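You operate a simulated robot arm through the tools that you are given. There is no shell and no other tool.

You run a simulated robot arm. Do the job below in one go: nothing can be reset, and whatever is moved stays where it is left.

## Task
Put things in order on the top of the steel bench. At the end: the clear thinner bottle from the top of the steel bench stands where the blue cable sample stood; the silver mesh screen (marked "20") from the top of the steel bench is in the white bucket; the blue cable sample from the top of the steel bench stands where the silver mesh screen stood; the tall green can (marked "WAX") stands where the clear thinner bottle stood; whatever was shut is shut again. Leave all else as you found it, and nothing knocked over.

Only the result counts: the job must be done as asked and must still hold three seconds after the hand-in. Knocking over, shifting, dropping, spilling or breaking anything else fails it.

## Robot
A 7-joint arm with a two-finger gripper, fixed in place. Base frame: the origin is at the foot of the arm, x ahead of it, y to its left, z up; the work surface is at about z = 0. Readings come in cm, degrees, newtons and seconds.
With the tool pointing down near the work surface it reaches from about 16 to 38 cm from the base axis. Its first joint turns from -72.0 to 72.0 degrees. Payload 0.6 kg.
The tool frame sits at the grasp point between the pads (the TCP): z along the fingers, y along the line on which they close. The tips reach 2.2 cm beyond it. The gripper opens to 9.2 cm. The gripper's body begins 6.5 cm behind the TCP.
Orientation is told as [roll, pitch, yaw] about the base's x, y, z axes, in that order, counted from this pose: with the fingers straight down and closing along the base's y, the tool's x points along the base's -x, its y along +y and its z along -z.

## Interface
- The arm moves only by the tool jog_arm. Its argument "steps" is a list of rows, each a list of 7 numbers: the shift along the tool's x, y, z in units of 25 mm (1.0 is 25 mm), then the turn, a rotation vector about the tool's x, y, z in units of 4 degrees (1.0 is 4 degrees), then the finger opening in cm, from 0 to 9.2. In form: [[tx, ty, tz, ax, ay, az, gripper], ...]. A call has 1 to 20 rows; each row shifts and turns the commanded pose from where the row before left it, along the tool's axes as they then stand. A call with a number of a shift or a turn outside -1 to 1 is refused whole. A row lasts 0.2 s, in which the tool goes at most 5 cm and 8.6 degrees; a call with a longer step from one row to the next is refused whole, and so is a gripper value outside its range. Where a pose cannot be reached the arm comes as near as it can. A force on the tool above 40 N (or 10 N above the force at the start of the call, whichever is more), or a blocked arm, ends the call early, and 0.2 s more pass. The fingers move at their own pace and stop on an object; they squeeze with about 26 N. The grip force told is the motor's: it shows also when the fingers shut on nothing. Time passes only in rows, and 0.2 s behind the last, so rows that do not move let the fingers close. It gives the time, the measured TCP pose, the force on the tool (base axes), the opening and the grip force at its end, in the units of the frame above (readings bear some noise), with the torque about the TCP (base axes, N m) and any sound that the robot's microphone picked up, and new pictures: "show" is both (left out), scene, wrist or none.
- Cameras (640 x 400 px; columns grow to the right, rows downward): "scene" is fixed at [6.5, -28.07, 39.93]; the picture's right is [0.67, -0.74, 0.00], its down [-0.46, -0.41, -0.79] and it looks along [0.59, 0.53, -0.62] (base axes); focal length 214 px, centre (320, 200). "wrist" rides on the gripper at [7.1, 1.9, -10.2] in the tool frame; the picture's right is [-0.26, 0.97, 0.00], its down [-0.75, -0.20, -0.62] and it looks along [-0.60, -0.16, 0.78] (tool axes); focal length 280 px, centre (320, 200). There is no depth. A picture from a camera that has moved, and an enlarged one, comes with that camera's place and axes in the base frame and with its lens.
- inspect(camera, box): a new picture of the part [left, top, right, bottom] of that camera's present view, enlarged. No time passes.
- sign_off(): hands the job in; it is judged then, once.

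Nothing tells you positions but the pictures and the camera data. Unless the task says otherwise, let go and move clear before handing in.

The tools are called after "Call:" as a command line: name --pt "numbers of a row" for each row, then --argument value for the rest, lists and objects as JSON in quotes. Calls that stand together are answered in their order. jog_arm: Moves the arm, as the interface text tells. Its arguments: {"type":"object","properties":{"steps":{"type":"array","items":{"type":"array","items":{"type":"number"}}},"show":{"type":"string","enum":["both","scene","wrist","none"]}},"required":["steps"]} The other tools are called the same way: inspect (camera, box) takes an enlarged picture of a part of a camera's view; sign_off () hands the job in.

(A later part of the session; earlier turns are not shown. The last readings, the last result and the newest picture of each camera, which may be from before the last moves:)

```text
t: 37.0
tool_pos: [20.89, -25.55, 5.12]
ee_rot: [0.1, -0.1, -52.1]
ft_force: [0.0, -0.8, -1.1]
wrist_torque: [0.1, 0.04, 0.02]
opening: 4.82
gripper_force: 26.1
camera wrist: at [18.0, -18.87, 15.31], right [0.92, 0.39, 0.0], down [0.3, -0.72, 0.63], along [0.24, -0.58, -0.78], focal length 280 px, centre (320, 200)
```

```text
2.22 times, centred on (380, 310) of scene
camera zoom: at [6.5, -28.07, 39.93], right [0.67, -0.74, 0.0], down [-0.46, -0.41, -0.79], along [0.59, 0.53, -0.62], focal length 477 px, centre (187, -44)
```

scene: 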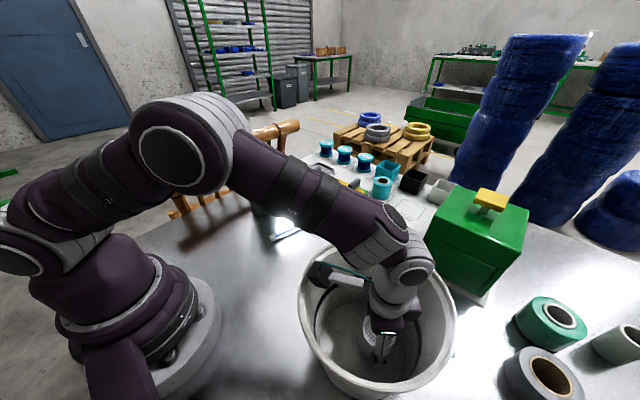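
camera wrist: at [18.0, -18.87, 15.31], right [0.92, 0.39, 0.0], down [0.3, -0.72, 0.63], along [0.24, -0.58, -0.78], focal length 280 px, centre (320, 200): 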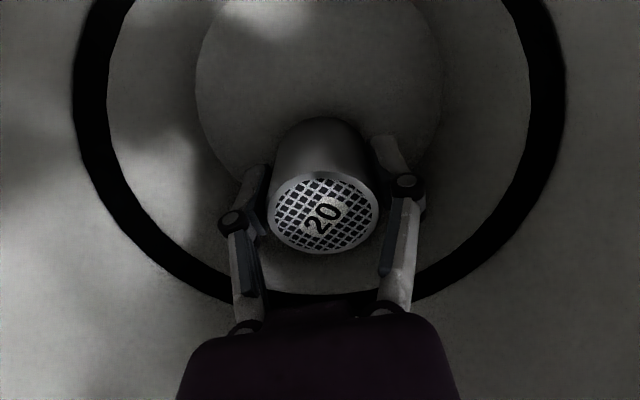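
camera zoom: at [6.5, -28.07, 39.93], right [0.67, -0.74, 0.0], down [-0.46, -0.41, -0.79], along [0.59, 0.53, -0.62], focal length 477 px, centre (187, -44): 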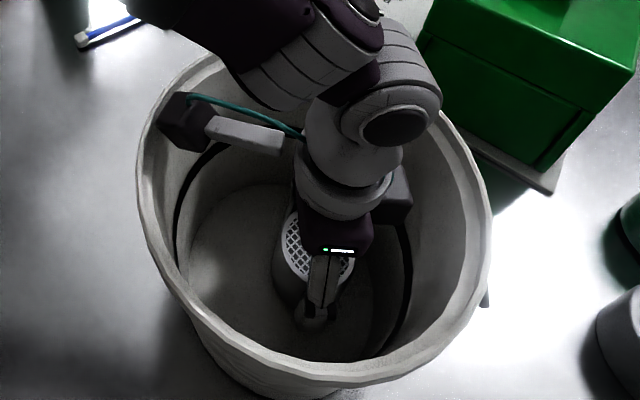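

The camera bracket is close to the bucket's near rim and may have nudged it a few millimetres. I'll ease forward slightly, lower the last centimetre gently and release.

Call:
jog_arm --pt "-0.2 0 0 0 0 0 3" --pt "-0.15 0 0 0 0 0 3" --pt "0 0 0.12 0 0 0 3" --pt "0 0 0.12 0 0 0 3" --pt "0 0 0.12 0 0 0 3" --pt "0 0 0 0 0 0 3"

```text
t: 38.4
tool_pos: [21.48, -26.23, 4.32]
ee_rot: [0.1, -0.1, -52.2]
ft_force: [0.0, -0.2, -1.2]
wrist_torque: [0.09, 0.08, -0.02]
opening: 4.8
gripper_force: 25.7
camera wrist: at [18.54, -19.51, 14.44], right [0.92, 0.39, 0.0], down [0.3, -0.72, 0.63], along [0.24, -0.58, -0.78], focal length 280 px, centre (320, 200)
```

scene: 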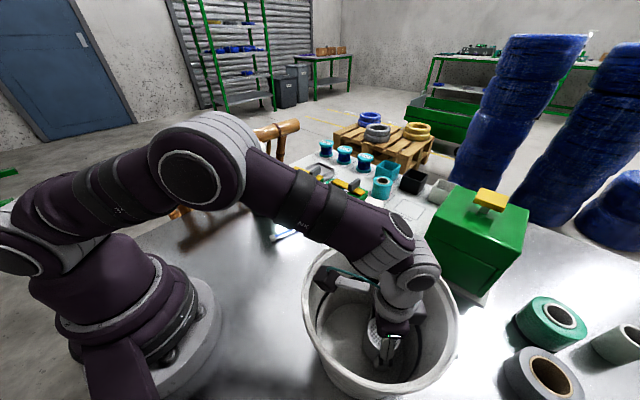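
wrist: 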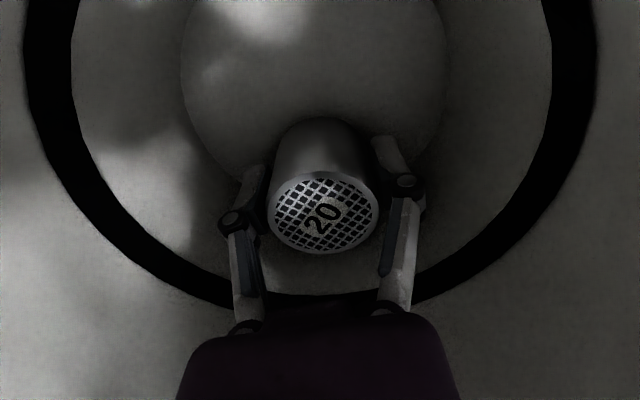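

Call:
inspect --camera "scene" --box '[280, 220, 480, 400]'

```text
2.22 times, centred on (380, 310) of scene
camera zoom: at [6.5, -28.07, 39.93], right [0.67, -0.74, 0.0], down [-0.46, -0.41, -0.79], along [0.59, 0.53, -0.62], focal length 477 px, centre (187, -44)
```

zoom: 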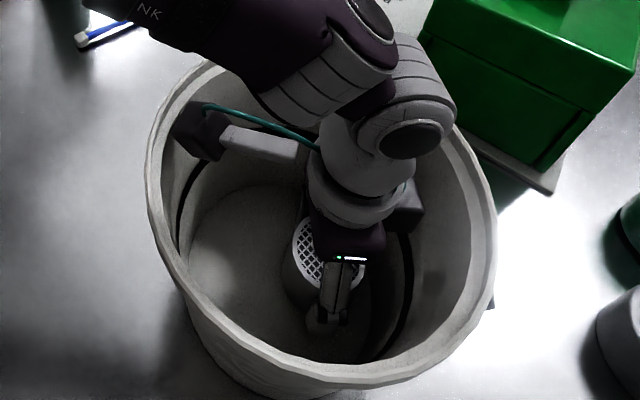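

The camera housing seems to be just touching the near inner wall, and moving forward let the bucket settle back. I'll lower a touch more, release the screen and rise straight up.

Call:
jog_arm --pt "0 0 0.1 0 0 0 3" --pt "0 0 0.1 0 0 0 3" --pt "0 0 0 0 0 0 3"

```text
t: 39.2
tool_pos: [21.6, -26.2, 3.9]
ee_rot: [0.1, -0.1, -52.1]
ft_force: [0.6, -0.6, -2.0]
wrist_torque: [0.02, -0.01, 0.01]
opening: 4.81
gripper_force: 25.8
camera wrist: at [18.55, -19.53, 13.94], right [0.92, 0.39, 0.0], down [0.3, -0.72, 0.63], along [0.24, -0.58, -0.78], focal length 280 px, centre (320, 200)
```

scene: 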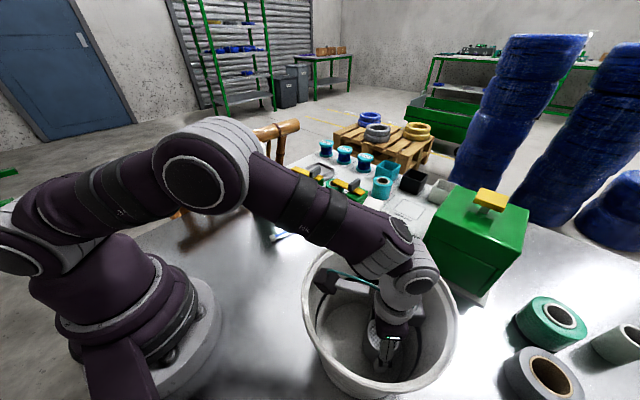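
wrist: 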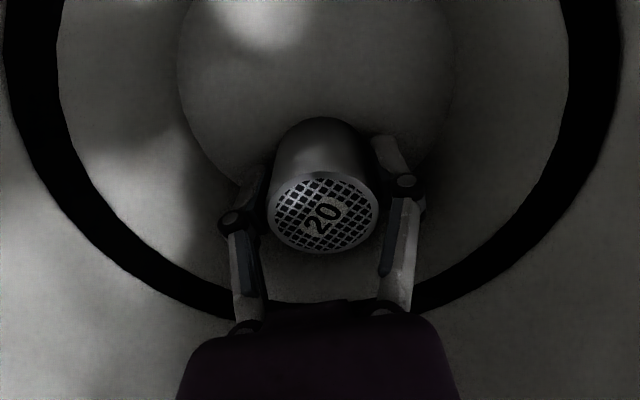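

Now I'll release the screen and retreat upward.

Call:
jog_arm --pt "0 0 0 0 0 0 5.6" --pt "0 0 0 0 0 0 6.4" --pt "0 0 0 0 0 0 6.4" --pt "0 0 -0.4 0 0 0 6.4" --pt "0 0 -0.8 0 0 0 6.4" --pt "0 0 -1 0 0 0 6.4" --pt "0 0 -1 0 0 0 6.4" --pt "0 0 -1 0 0 0 6.4" --pt "0 0 -1 0 0 0 6.4" --pt "0 0 -1 0 0 0 6.4" --pt "0 0 -1 0 0 0 6.4" --pt "0 0 0 0 0 0 6.4"

```text
t: 41.8
tool_pos: [21.47, -26.38, 21.71]
ee_rot: [0.1, -0.2, -52.1]
ft_force: [-0.6, -0.8, 0.4]
wrist_torque: [0.01, 0.02, 0.03]
opening: 6.41
gripper_force: 0.0
camera wrist: at [18.46, -19.55, 32.0], right [0.92, 0.39, 0.0], down [0.3, -0.72, 0.63], along [0.24, -0.58, -0.78], focal length 280 px, centre (320, 200)
```

scene: 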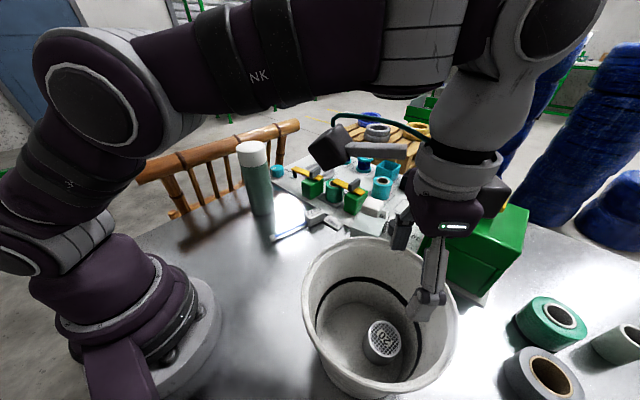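
wrist: 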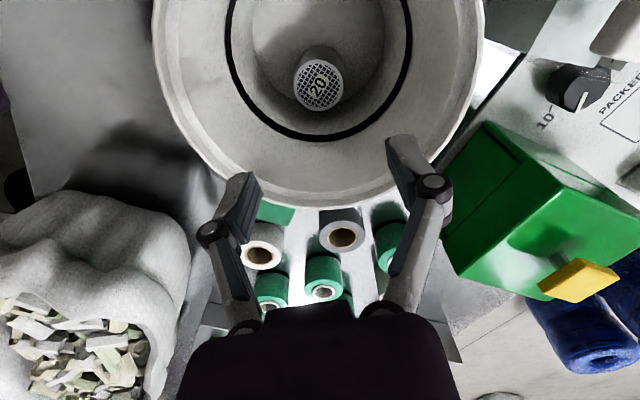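

The screen stands upright in the bucket. I'll compare the bucket's position with the first picture using the same crop.

Call:
inspect --camera "scene" --box '[380, 160, 640, 400]'

Call:
inspect --camera "scene" --box '[280, 220, 480, 400]'

```text
1.67 times, centred on (510, 280) of scene
camera zoom: at [6.5, -28.07, 39.93], right [0.67, -0.74, 0.0], down [-0.46, -0.41, -0.79], along [0.59, 0.53, -0.62], focal length 358 px, centre (3, 67)
```

zoom: 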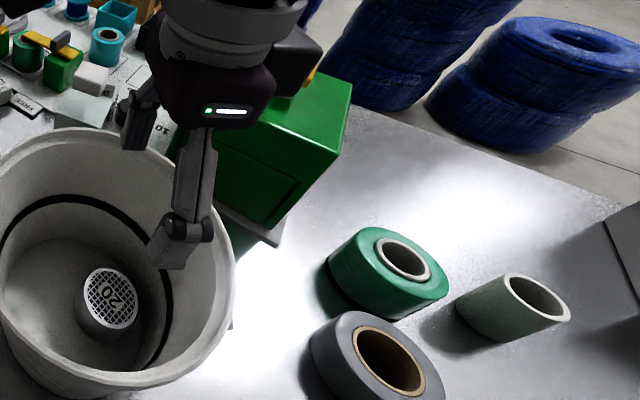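

```text
2.22 times, centred on (380, 310) of scene
camera zoom: at [6.5, -28.07, 39.93], right [0.67, -0.74, 0.0], down [-0.46, -0.41, -0.79], along [0.59, 0.53, -0.62], focal length 477 px, centre (187, -44)
```

zoom: 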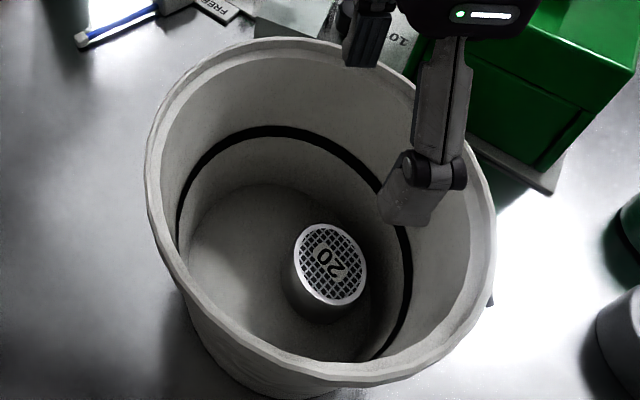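

The bucket is within a couple of millimetres of its start. Next is the cable sample, so I'll move over its block end, turning to line up with the cable.

Call:
jog_arm --pt "0.515 0.868 0 0 0 0 6.4" --pt "0.515 0.868 0 0 0 0 6.4" --pt "0.515 0.868 0 0 0 0 6.4" --pt "0.515 0.868 0 0 0 0 6.4" --pt "0.515 0.868 0 0 0 0 6.4" --pt "0.515 0.868 0 0 0 0 6.4" --pt "0.515 0.868 0 0 0 0 6.4" --pt "0.515 0.868 0 0 0 0 6.4" --pt "0.515 0.868 0 0 0 0 6.4" --pt "0.515 0.868 0 0 0 0 6.4" --pt "0.515 0.868 0 0 0 0 6.4" --pt "0.515 0.868 0 0 0 0 6.4" --pt "0 0 0 0 0 -1 6.4" --pt "0 0 0 0 0 -1 6.4" --pt "0 0 0 0 0 -1 6.4" --pt "0 0 0 0 0 -1 6.4" --pt "0 0 0 0 0 -1 6.4" --pt "0 0 0 0 0 -1 6.4" --pt "0 0 0 0 0 -1 6.4" --pt "0 0 0 0 0 -1 6.4" --show "none"

Call:
jog_arm --pt "0 0 0.5 0 0 -1 6.4" --pt "0 0 0.5 0 0 -0.8 6.4" --pt "0 0 0.5 0 0 0 6.4" --pt "0 0 0.5 0 0 0 6.4" --pt "0 0 0.5 0 0 0 6.4" --pt "0 0 0 0 0 0 6.4"

```text
t: 46.0
tool_pos: [32.52, 1.84, 22.03]
ee_rot: [0.1, -0.2, -20.1]
ft_force: [-0.2, -0.5, -0.3]
wrist_torque: [0.02, 0.0, -0.02]
opening: 6.4
gripper_force: 0.0
```

```text
t: 47.4
tool_pos: [32.42, 2.03, 15.56]
ee_rot: [-0.1, -0.2, -13.0]
ft_force: [0.2, -0.2, -0.4]
wrist_torque: [-0.03, 0.01, -0.01]
opening: 6.4
gripper_force: 0.1
camera wrist: at [25.85, 5.35, 25.7], right [0.47, 0.88, 0.0], down [0.69, -0.37, 0.63], along [0.55, -0.29, -0.78], focal length 280 px, centre (320, 200)
```

scene: 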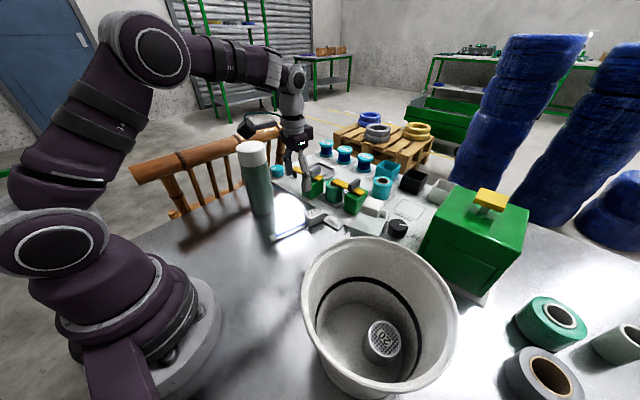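
wrist: 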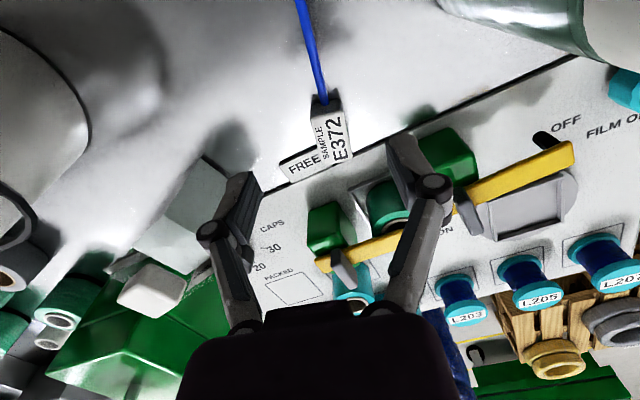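

Call:
inspect --camera "wrist" --box '[240, 0, 420, 200]'

Call:
inspect --camera "scene" --box '[260, 195, 350, 255]'

```text
2.00 times, centred on (330, 100) of wrist
camera zoom: at [25.85, 5.35, 25.7], right [0.47, 0.88, 0.0], down [0.69, -0.37, 0.63], along [0.55, -0.29, -0.78], focal length 561 px, centre (300, 400)
```

zoom: 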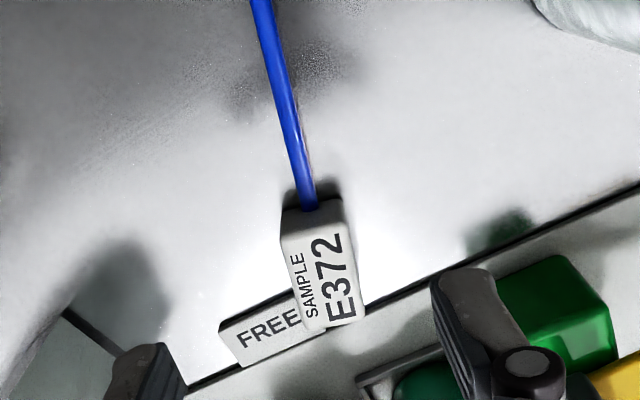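

```text
6.67 times, centred on (305, 225) of scene
camera zoom: at [6.5, -28.07, 39.93], right [0.67, -0.74, 0.0], down [-0.46, -0.41, -0.79], along [0.59, 0.53, -0.62], focal length 1430 px, centre (420, 33)
```

zoom: 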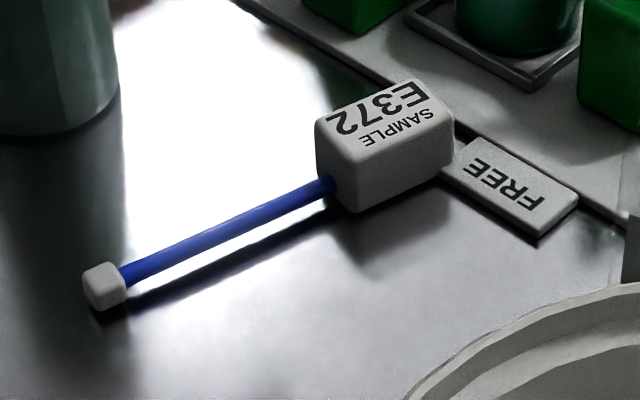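

The sample's block spans about x 33–38.7 along an axis at -13.5°, and the tip is at x≈24.3. I'll go down toward the block, keeping clear of the FREE plate.

Call:
jog_arm --pt "-0.523 0.03 0.6 0 0 0 6.4" --pt "-0.523 0.03 0.6 0 0 0 6.4" --pt "0 0 0.8 0 0 0 6.4" --pt "0 0 0.8 0 0 0 6.4" --pt "0 0 0.8 0 0 0 6.4" --pt "0 0 0 0 0 0 6.4"

```text
t: 48.8
tool_pos: [35.13, 1.55, 6.66]
ee_rot: [0.0, -0.3, -12.9]
ft_force: [0.1, -1.0, 0.0]
wrist_torque: [0.02, 0.01, -0.02]
opening: 6.41
gripper_force: 0.0
camera wrist: at [28.54, 4.97, 16.72], right [0.47, 0.88, 0.0], down [0.69, -0.37, 0.63], along [0.55, -0.29, -0.78], focal length 280 px, centre (320, 200)
```

scene: 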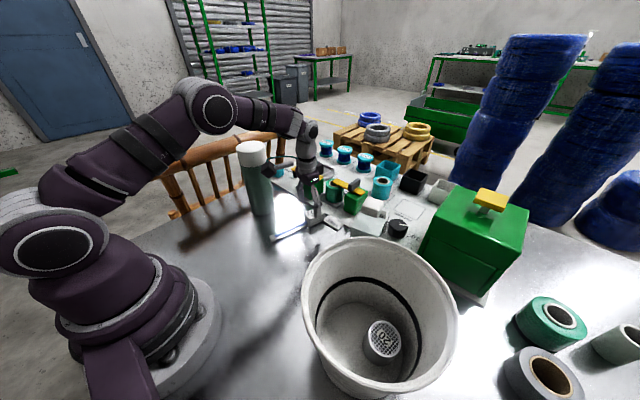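
wrist: 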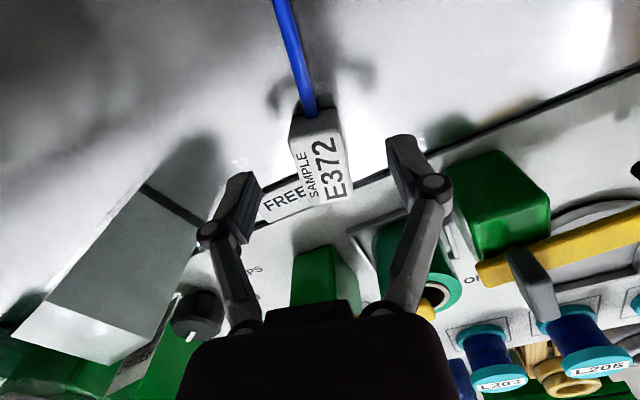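

Alignment is good. I'll lower to the block and close.

Call:
jog_arm --pt "-0.14 0 0.6 0 0 0 6.4" --pt "0 0 0.6 0 0 0 6.4" --pt "0 0 0.4 0 0 0 6.4" --pt "0 0 0 0 0 0 4" --pt "0 0 0 0 0 0 2" --pt "0 0 0 0 0 0 1.5" --pt "0 0 0 0 0 0 1.5" --pt "0 0 0 0 0 0 1.5"

```text
t: 50.6
tool_pos: [35.44, 1.47, 2.7]
ee_rot: [0.0, -0.2, -12.8]
ft_force: [0.8, -1.5, 0.0]
wrist_torque: [-0.02, 0.0, 0.03]
opening: 2.93
gripper_force: 26.0
camera wrist: at [28.85, 4.87, 12.74], right [0.47, 0.88, 0.0], down [0.69, -0.37, 0.63], along [0.55, -0.29, -0.78], focal length 280 px, centre (320, 200)
```

scene: 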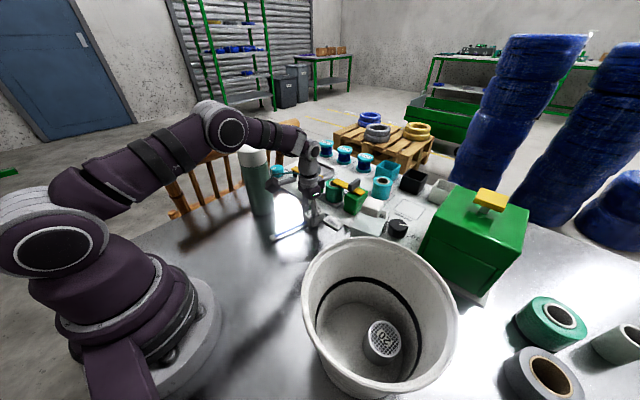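
wrist: 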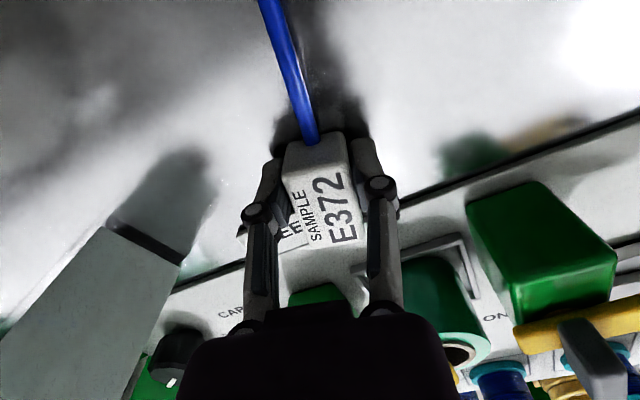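

The block is held at 2.9 cm. I'll lift straight up, pull back and carry it to the screen's old spot.

Call:
jog_arm --pt "0 0 -0.5 0 0 0 1.5" --pt "0 0 -0.9 0 0 0 1.5" --pt "0 0 -0.9 0 0 0 1.5" --pt "0 0 -0.9 0 0 0 1.5" --pt "0 0 -0.8 0 0 0 1.5" --pt "0.838 0.251 -0.62 0 0 0 1.5" --pt "0.838 0.251 -0.62 0 0 0 1.5" --pt "0.838 0.251 -0.62 0 0 0 1.5" --pt "0.838 0.251 -0.62 0 0 0 1.5" --pt "0.838 0.251 -0.62 0 0 0 1.5" --pt "0.838 0.251 -0.62 0 0 0 1.5" --pt "0.75 0.535 0 0 0 0 1.5" --pt "0.75 0.535 0 0 0 0 1.5" --pt "0.75 0.535 0 0 0 0 1.5" --pt "0.75 0.535 0 0 0 0 1.5" --pt "0 0 0 0 0 0 1.5"

```text
t: 54.0
tool_pos: [17.82, 14.95, 21.92]
ee_rot: [0.0, -0.2, -12.9]
ft_force: [0.1, 0.4, -1.8]
wrist_torque: [0.02, 0.0, 0.02]
opening: 2.93
gripper_force: 26.0
camera wrist: at [11.23, 18.34, 31.95], right [0.47, 0.88, 0.0], down [0.69, -0.37, 0.63], along [0.55, -0.29, -0.78], focal length 280 px, centre (320, 200)
```

scene: 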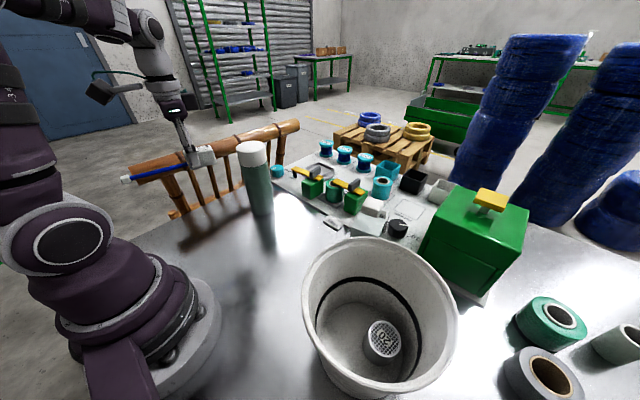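
wrist: 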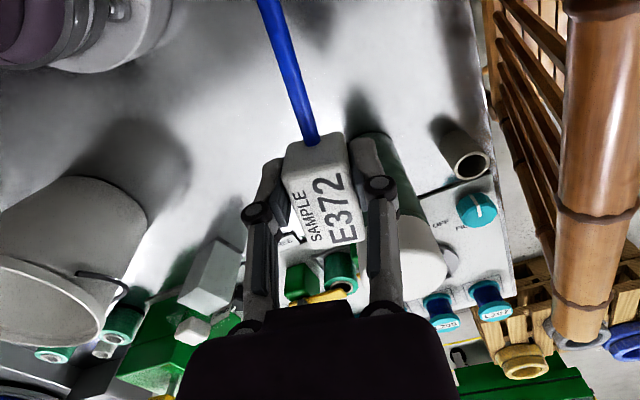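

The sample is rigid and level over the target. I'll lower it to the bench.

Call:
jog_arm --pt "0 0 1 0 0 0 1.5" --pt "0 0 1 0 0 0 1.5" --pt "0 0 1 0 0 0 1.5" --pt "0 0 1 0 0 0 1.5" --pt "0 0 1 0 0 0 1.5" --pt "0 0 1 0 0 0 1.5" --pt "0 0 0.8 0 0 0 1.5" --pt "0 0 0.4 0 0 0 1.5" --pt "0 0 0.2 0 0 0 1.5" --pt "0 0 0.2 0 0 0 1.5" --pt "0 0 0 0 0 0 1.5"

```text
t: 56.4
tool_pos: [17.86, 14.87, 2.84]
ee_rot: [-0.1, -0.2, -12.9]
ft_force: [0.4, 0.3, -1.0]
wrist_torque: [0.0, 0.02, 0.0]
opening: 2.92
gripper_force: 25.8
camera wrist: at [11.37, 18.27, 12.9], right [0.47, 0.88, 0.0], down [0.69, -0.37, 0.63], along [0.55, -0.29, -0.78], focal length 280 px, centre (320, 200)
```

scene: 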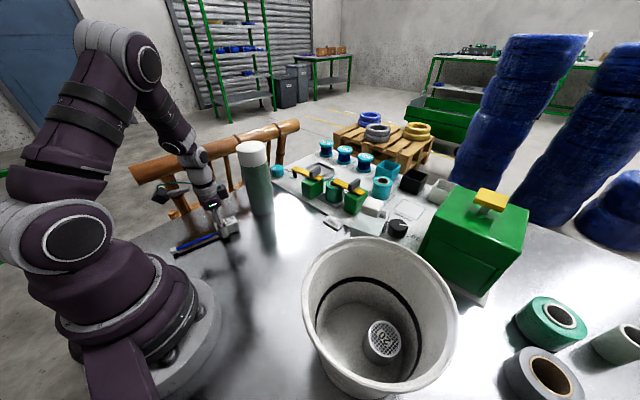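
wrist: 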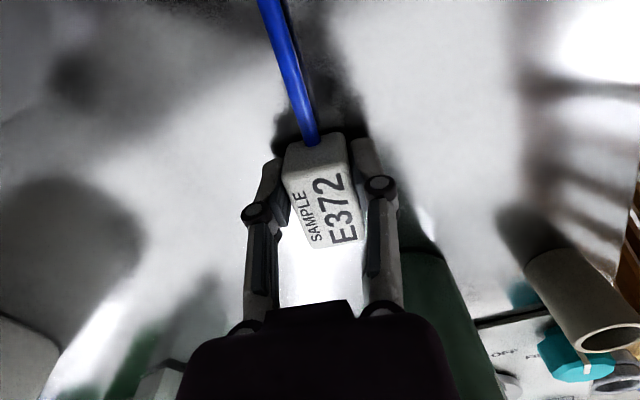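

It's essentially on the bench. I'll settle it, open and rise.

Call:
jog_arm --pt "0 0 0.05 0 0 0 1.5" --pt "0 0 0 0 0 0 3.5" --pt "0 0 0 0 0 0 5" --pt "0 0 0 0 0 0 5.5" --pt "0 0 -0.4 0 0 0 5.5" --pt "0 0 -0.8 0 0 0 5.5" --pt "0 0 -1 0 0 0 5.5" --pt "0 0 -1 0 0 0 5.5" --pt "0 0 -1 0 0 0 5.5" --pt "0 0 -1 0 0 0 5.5" --pt "0 0 -1 0 0 0 5.5" --pt "0 0 -1 0 0 0 5.5" --pt "0 0 -0.8 0 0 0 5.5" --pt "0 0 0 0 0 0 5.5"

```text
t: 59.4
tool_pos: [17.89, 14.89, 22.65]
ee_rot: [0.0, -0.2, -12.9]
ft_force: [0.1, 0.3, 0.5]
wrist_torque: [-0.01, -0.02, -0.03]
opening: 5.52
gripper_force: 0.1
camera wrist: at [11.32, 18.31, 32.91], right [0.47, 0.88, 0.0], down [0.69, -0.37, 0.63], along [0.55, -0.29, -0.78], focal length 280 px, centre (320, 200)
```

scene: 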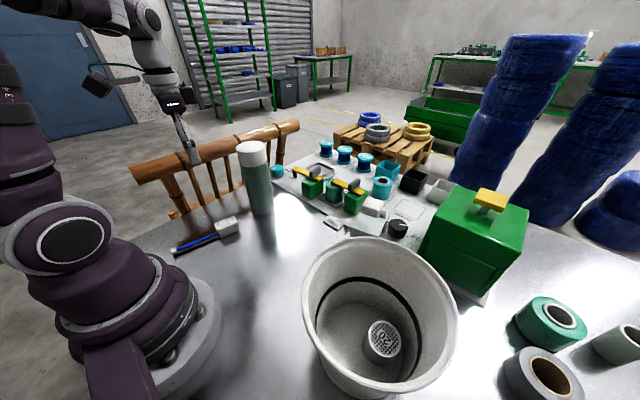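
wrist: 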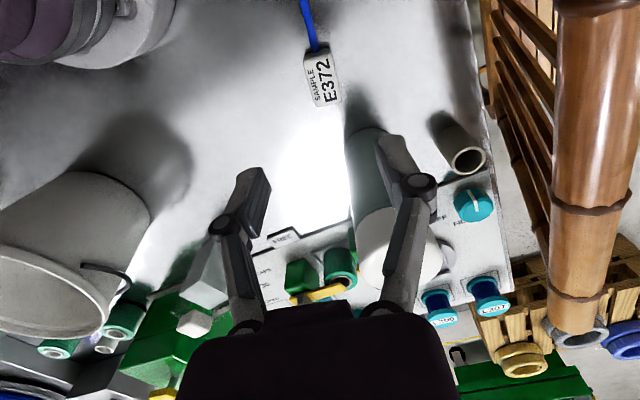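

The cable sample now lies at the screen's old place. Now I'll move to get a closer look at the bottle.

Call:
jog_arm --pt "-0.574 -0.869 0.08 0 0 0 9.2" --pt "-0.574 -0.869 0.08 0 0 0 9.2" --pt "-0.574 -0.869 0.08 0 0 0 9.2" --pt "-0.574 -0.869 0.08 0 0 0 9.2" --pt "-0.574 -0.869 0.08 0 0 0 9.2" --pt "-0.574 -0.869 0.08 0 0 0 9.2" --pt "-0.574 -0.869 0.08 0 0 0 9.2" --pt "-0.574 -0.869 0.08 0 0 0 9.2" --pt "-0.574 -0.869 0.08 0 0 0 9.2" --pt "-0.574 -0.869 0.08 0 0 0 9.2" --pt "0 0 0 0 0 -1 9.2" --pt "0 0 0 0 0 -1 9.2" --pt "0 0 0 0 0 -1 9.2" --pt "0 0 0 0 0 -1 9.2" --pt "0 0 0 0 0 -1 9.2" --pt "0 0 0 0 0 -1 9.2" --pt "0 0 0 0 0 -0.3 9.2" --pt "0 0 0 0 0 0 9.2"

```text
t: 63.2
tool_pos: [27.02, -9.61, 20.75]
ee_rot: [-0.1, -0.2, 12.4]
ft_force: [-0.7, 0.0, -0.5]
wrist_torque: [0.0, 0.0, -0.02]
opening: 9.21
gripper_force: 0.1
camera wrist: at [19.54, -9.17, 30.88], right [0.05, 1.0, 0.0], down [0.78, -0.04, 0.63], along [0.63, -0.03, -0.78], focal length 280 px, centre (320, 200)
```

scene: 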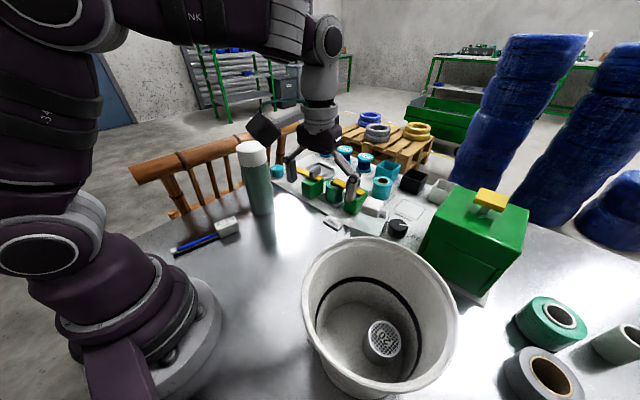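
wrist: 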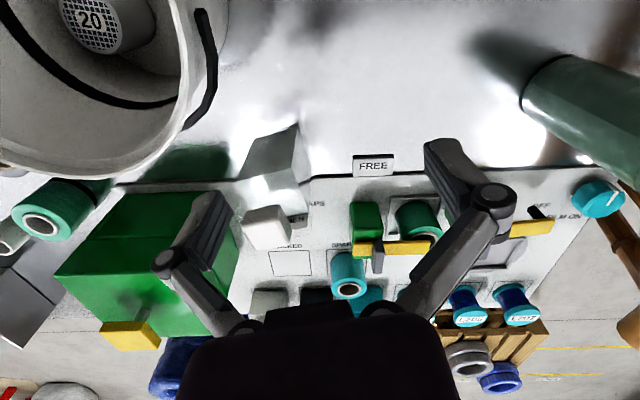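

Call:
inspect --camera "wrist" --box '[200, 100, 340, 270]'

```text
2.35 times, centred on (270, 185) of wrist
camera zoom: at [19.54, -9.17, 30.88], right [0.05, 1.0, 0.0], down [0.78, -0.04, 0.63], along [0.63, -0.03, -0.78], focal length 660 px, centre (438, 235)
```

zoom: 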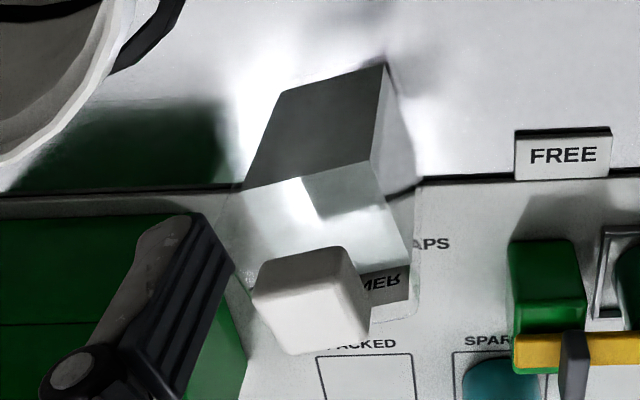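

The bottle's centre is confirmed at about (36.65, -14.6), yaw 12.5° and about 5.7 cm wide. I'll tilt the tool forward 12° for reach, then position it just above the bottle.

Call:
jog_arm --pt "0 0 0 0 -1 0 9.2" --pt "0 0 0 0 -1 0 9.2" --pt "0 0 0 0 -1 0 9.2" --pt "0 -0.927 0 0 0 0 9.2" --pt "0 -0.927 0 0 0 0 9.2" --pt "0 -0.927 0 0 0 0 9.2" --pt "0 0 0 0 0 0 9.2" --show "wrist"

Call:
jog_arm --pt "-0.68 0 0.58 0 0 0 9.2" --pt "-0.68 0 0.58 0 0 0 9.2" --pt "-0.68 0 0.58 0 0 0 9.2" --pt "-0.68 0 0.58 0 0 0 9.2" --pt "0 0 0 0 0 0 9.2"

```text
t: 64.8
tool_pos: [28.52, -16.42, 20.72]
ee_rot: [-0.2, -12.2, 12.3]
ft_force: [0.6, 0.0, 0.7]
wrist_torque: [0.01, 0.01, 0.0]
opening: 9.2
gripper_force: 0.1
camera wrist: at [19.09, -16.4, 29.2], right [0.04, 1.0, 0.05], down [0.63, -0.07, 0.77], along [0.77, 0.0, -0.64], focal length 280 px, centre (320, 200)
```

wrist: 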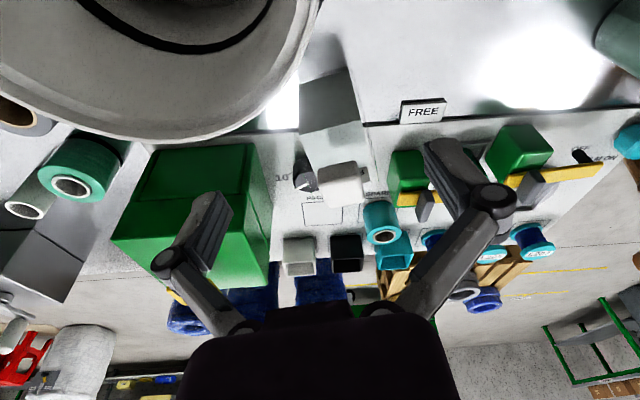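

```text
t: 66.0
tool_pos: [36.23, -14.61, 16.63]
ee_rot: [-0.1, -12.1, 12.4]
ft_force: [-0.7, 0.4, 0.8]
wrist_torque: [0.0, 0.02, -0.01]
opening: 9.19
gripper_force: 0.0
camera wrist: at [26.83, -14.65, 24.94], right [0.04, 1.0, 0.05], down [0.63, -0.07, 0.77], along [0.77, 0.0, -0.64], focal length 280 px, centre (320, 200)
```

scene: 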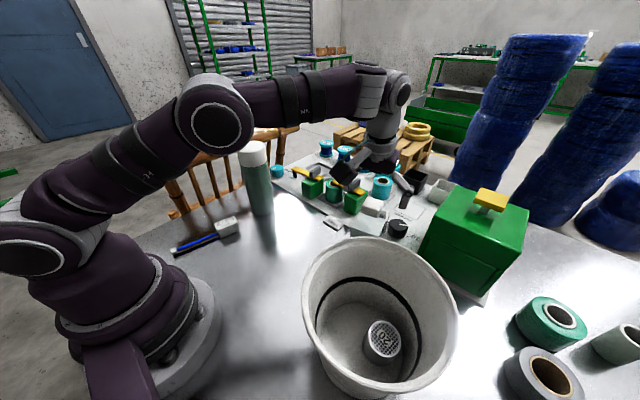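
wrist: 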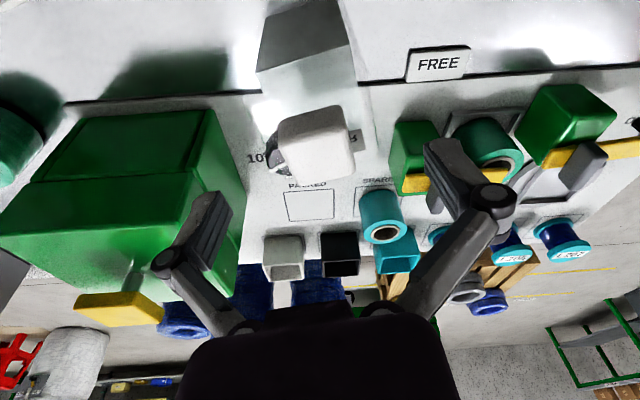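

The hand straddles the bottle well. I'll go down partway and check.

Call:
jog_arm --pt "0.155 0 0.73 0 0 0 9.2" --pt "0.155 0 0.73 0 0 0 9.2" --pt "0.155 0 0.73 0 0 0 9.2" --pt "0.155 0 0.73 0 0 0 9.2" --pt "0 0 0 0 0 0 9.2"

```text
t: 67.2
tool_pos: [36.1, -14.67, 9.11]
ee_rot: [-0.1, -12.1, 12.4]
ft_force: [0.0, 0.0, -0.2]
wrist_torque: [0.0, 0.01, 0.02]
opening: 9.19
gripper_force: 0.1
camera wrist: at [26.83, -14.72, 17.5], right [0.04, 1.0, 0.05], down [0.63, -0.07, 0.77], along [0.77, 0.0, -0.64], focal length 280 px, centre (320, 200)
```

scene: 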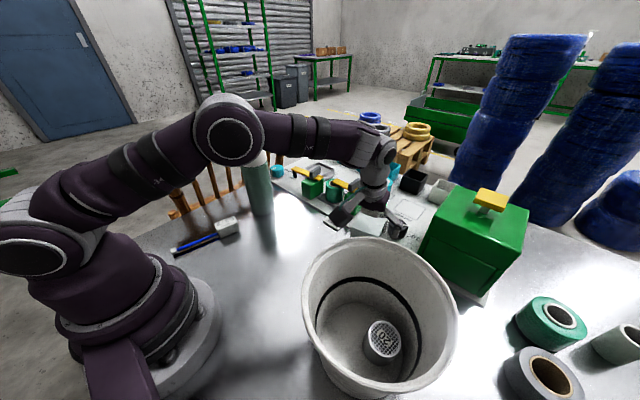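
wrist: 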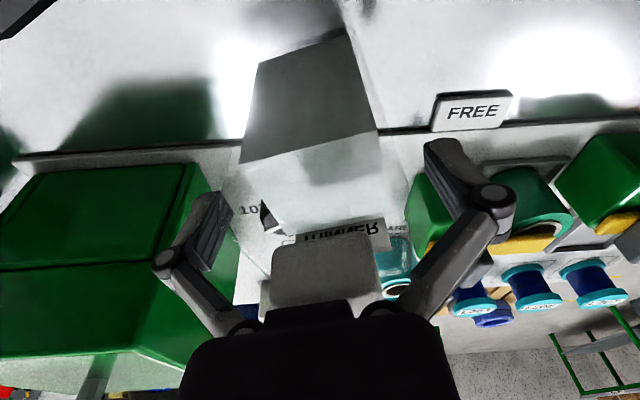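

I'll check the clearance between the bottle cap and the gripper palm.

Call:
inspect --camera "wrist" --box '[220, 180, 420, 330]'

Call:
inspect --camera "scene" --box '[310, 130, 430, 250]'

```text
2.67 times, centred on (320, 255) of wrist
camera zoom: at [26.83, -14.72, 17.5], right [0.04, 1.0, 0.05], down [0.63, -0.07, 0.77], along [0.77, 0.0, -0.64], focal length 748 px, centre (320, 53)
```

zoom: 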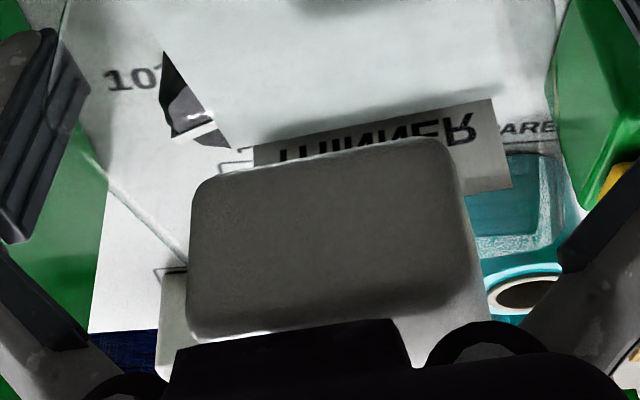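

```text
3.33 times, centred on (370, 190) of scene
camera zoom: at [6.5, -28.07, 39.93], right [0.67, -0.74, 0.0], down [-0.46, -0.41, -0.79], along [0.59, 0.53, -0.62], focal length 715 px, centre (153, 233)
```

zoom: 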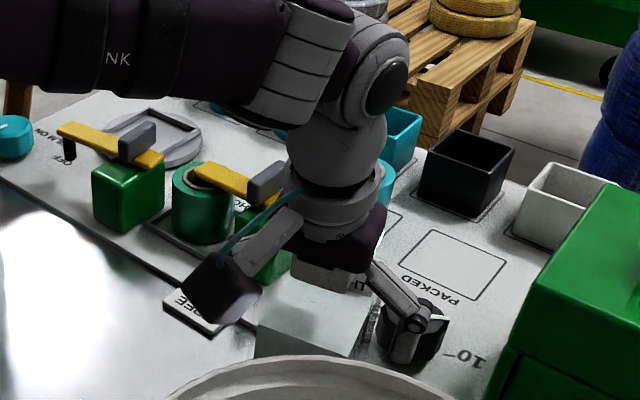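

The cap reaches about 14.5 cm, so I'll grip the upper body at a TCP height of about 8.5 cm. I'll descend that last bit and close.

Call:
jog_arm --pt "0.025 0 0.12 0 0 0 9.2" --pt "0.025 0 0.12 0 0 0 9.2" --pt "0 0 0 0 0 0 7" --pt "0 0 0 0 0 0 5" --pt "0 0 0 0 0 0 4" --pt "0 0 0 0 0 0 4" --pt "0 0 0 0 0 0 4" --pt "0 0 0 0 0 0 4"

```text
t: 69.0
tool_pos: [36.21, -14.81, 8.51]
ee_rot: [-0.2, -12.3, 12.4]
ft_force: [-4.3, 1.9, 26.7]
wrist_torque: [-0.01, 0.4, 0.04]
opening: 7.34
gripper_force: 26.1
camera wrist: at [26.86, -14.73, 16.93], right [0.04, 1.0, 0.05], down [0.63, -0.07, 0.77], along [0.77, 0.0, -0.63], focal length 280 px, centre (320, 200)
```

scene: 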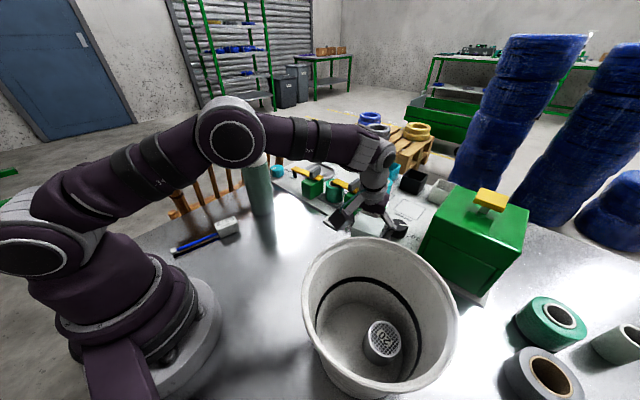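
wrist: 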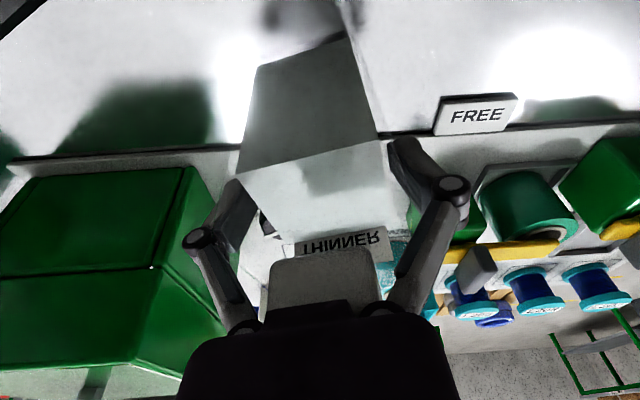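

The fingers stopped at 7.3 cm and the tool is pressing down with about 27 N, so the clear shell may be bigger than the visible liquid. I'll look closely before doing anything.

Call:
inspect --camera "wrist" --box '[170, 20, 480, 320]'

Call:
inspect --camera "scene" --box '[320, 180, 420, 250]'

```text
1.33 times, centred on (325, 170) of wrist
camera zoom: at [26.86, -14.73, 16.93], right [0.04, 1.0, 0.05], down [0.63, -0.07, 0.77], along [0.77, 0.0, -0.63], focal length 374 px, centre (313, 240)
```

zoom: 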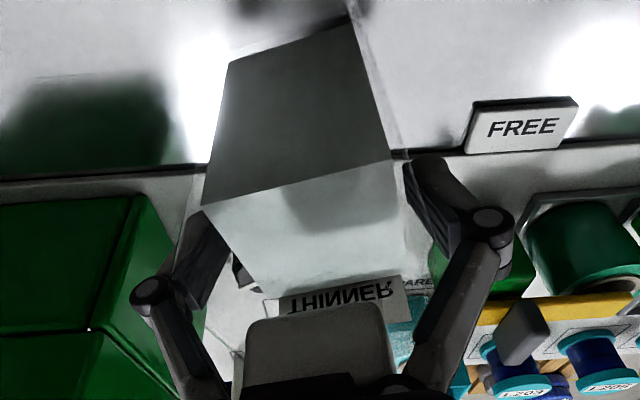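

```text
5.71 times, centred on (370, 215) of scene
camera zoom: at [6.5, -28.07, 39.93], right [0.67, -0.74, 0.0], down [-0.46, -0.41, -0.79], along [0.59, 0.53, -0.61], focal length 1226 px, centre (34, 114)
```

zoom: 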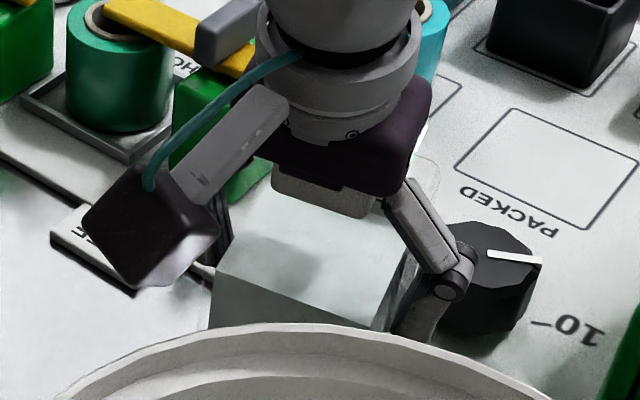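

A faint glass outline does surround the liquid, so the bottle really is about 7.3 cm wide, and the palm is pressing on the cap. I'll open, rise half a centimetre and close again without pressing.

Call:
jog_arm --pt "0 0 0 0 0 0 8" --pt "0 0 0 0 0 0 9" --pt "0 0 0 0 0 0 9" --pt "-0.042 0 -0.2 0 0 0 9" --pt "0 0 0 0 0 0 9" --show "wrist"

```text
t: 70.2
tool_pos: [36.27, -14.62, 8.99]
ee_rot: [-0.1, -12.2, 12.4]
ft_force: [0.4, -0.3, -0.6]
wrist_torque: [0.01, -0.01, -0.04]
opening: 8.99
gripper_force: 0.0
camera wrist: at [26.81, -14.7, 17.38], right [0.04, 1.0, 0.05], down [0.63, -0.07, 0.77], along [0.77, 0.0, -0.64], focal length 280 px, centre (320, 200)
```

wrist: 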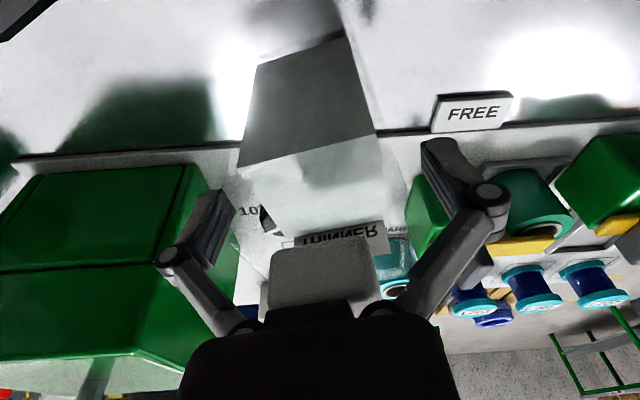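

Force is back to zero and the bottle is undisturbed. I'll close at this height.

Call:
jog_arm --pt "-0.01 0 -0.05 0 0 0 8.4" --pt "0 0 0 0 0 0 7.6" --pt "0 0 0 0 0 0 6.5" --pt "0 0 0 0 0 0 5" --pt "0 0 0 0 0 0 5" --pt "0 0 0 0 0 0 5" --show "wrist"

```text
t: 71.6
tool_pos: [36.15, -14.63, 9.24]
ee_rot: [-0.1, -12.2, 12.3]
ft_force: [-4.9, 0.0, 16.3]
wrist_torque: [-0.06, 0.34, -0.01]
opening: 6.52
gripper_force: 26.5
camera wrist: at [26.82, -14.72, 17.54], right [0.04, 1.0, 0.05], down [0.63, -0.07, 0.77], along [0.77, 0.0, -0.63], focal length 280 px, centre (320, 200)
```

wrist: 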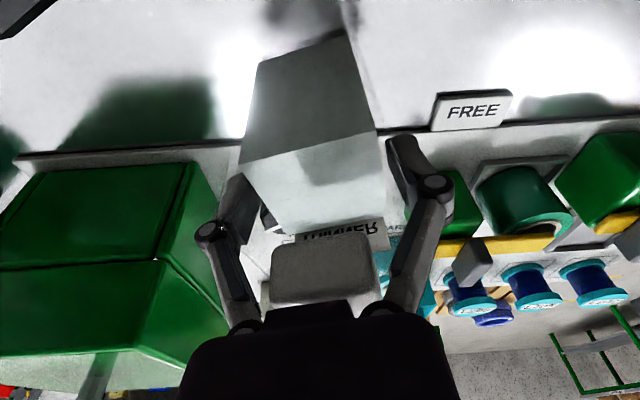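

The stop changed with height (7.3 cm lower, 6.5 cm higher) and there is an upward push each time, so the fingers are meeting something sloped or hidden in the clear part. I'll open, back off upward and study the bottle's outline.

Call:
jog_arm --pt "0 0 0 0 0 0 8" --pt "0 0 0 0 0 0 9.2" --pt "0 0 0 0 0 0 9.2" --pt "-0.1 0 -0.5 0 0 0 9.2" --pt "-0.2 0 -0.9 0 0 0 9.2" --pt "-0.2 0 -0.9 0 0 0 9.2" --pt "-0.2 0 -0.9 0 0 0 9.2" --pt "0 0 0 0 0 0 9.2"

Call:
inspect --camera "wrist" --box '[230, 20, 410, 200]'

```text
t: 73.4
tool_pos: [36.16, -14.66, 17.45]
ee_rot: [-0.1, -12.2, 12.4]
ft_force: [0.2, 0.4, 0.6]
wrist_torque: [0.01, 0.0, -0.05]
opening: 9.21
gripper_force: 0.0
camera wrist: at [26.84, -14.78, 25.75], right [0.04, 1.0, 0.05], down [0.63, -0.07, 0.77], along [0.77, 0.0, -0.64], focal length 280 px, centre (320, 200)
```

scene: 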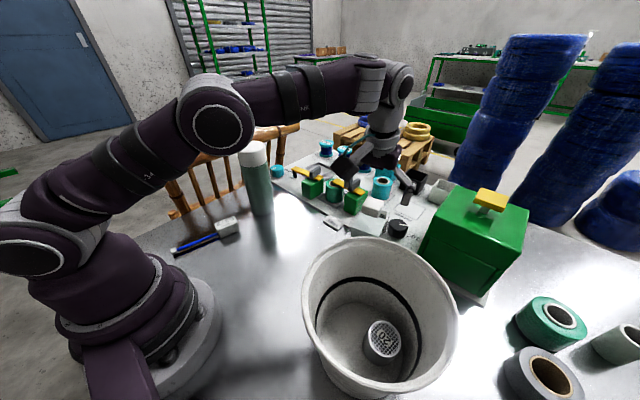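
wrist: 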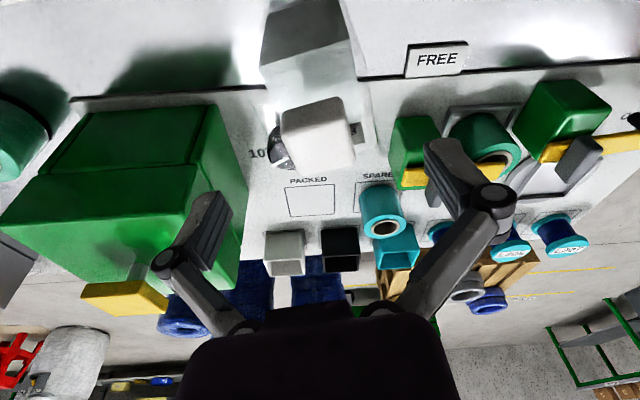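

```text
2.22 times, centred on (320, 110) of wrist
camera zoom: at [26.84, -14.78, 25.75], right [0.04, 1.0, 0.05], down [0.63, -0.07, 0.77], along [0.77, 0.0, -0.64], focal length 623 px, centre (320, 400)
```

zoom: 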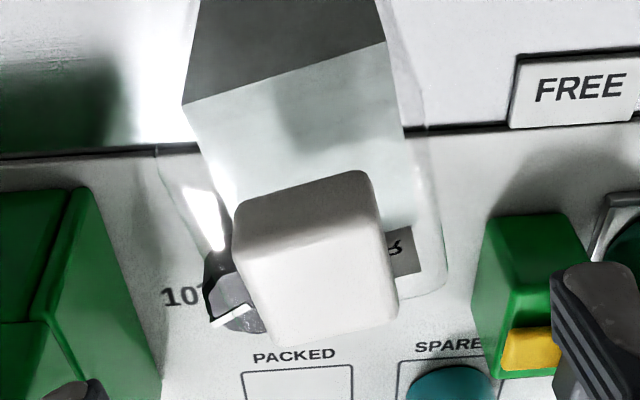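

I can now see a clear shell slightly larger than the liquid. I'll zoom in further on its edges.

Call:
inspect --camera "wrist" --box '[330, 0, 400, 160]'

Call:
inspect --camera "wrist" --box '[230, 60, 330, 180]'

Call:
inspect --camera "scene" --box '[335, 185, 405, 245]'

```text
2.50 times, centred on (365, 80) of wrist
camera zoom: at [26.84, -14.78, 25.75], right [0.04, 1.0, 0.05], down [0.63, -0.07, 0.77], along [0.77, 0.0, -0.64], focal length 701 px, centre (208, 500)
```

zoom: 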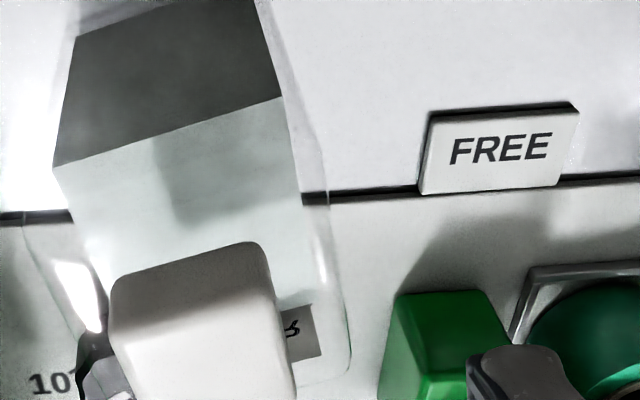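

```text
3.33 times, centred on (280, 120) of wrist
camera zoom: at [26.84, -14.78, 25.75], right [0.04, 1.0, 0.05], down [0.63, -0.07, 0.77], along [0.77, 0.0, -0.64], focal length 935 px, centre (453, 467)
```

zoom: 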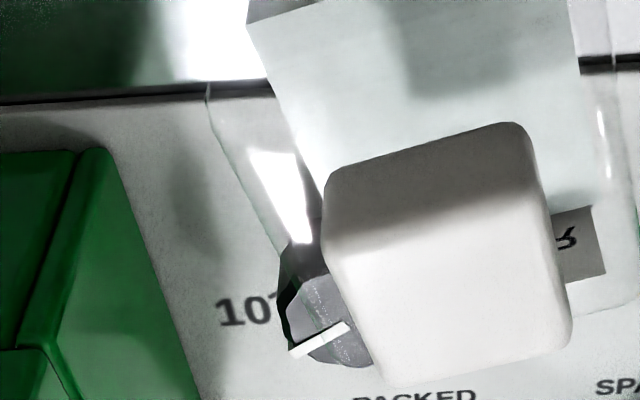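

```text
6.67 times, centred on (370, 215) of scene
camera zoom: at [6.5, -28.07, 39.93], right [0.67, -0.74, 0.0], down [-0.46, -0.41, -0.79], along [0.59, 0.53, -0.62], focal length 1430 px, centre (-13, 100)
```

zoom: 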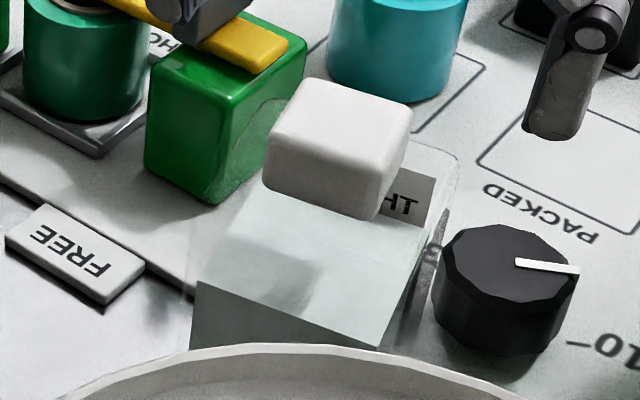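

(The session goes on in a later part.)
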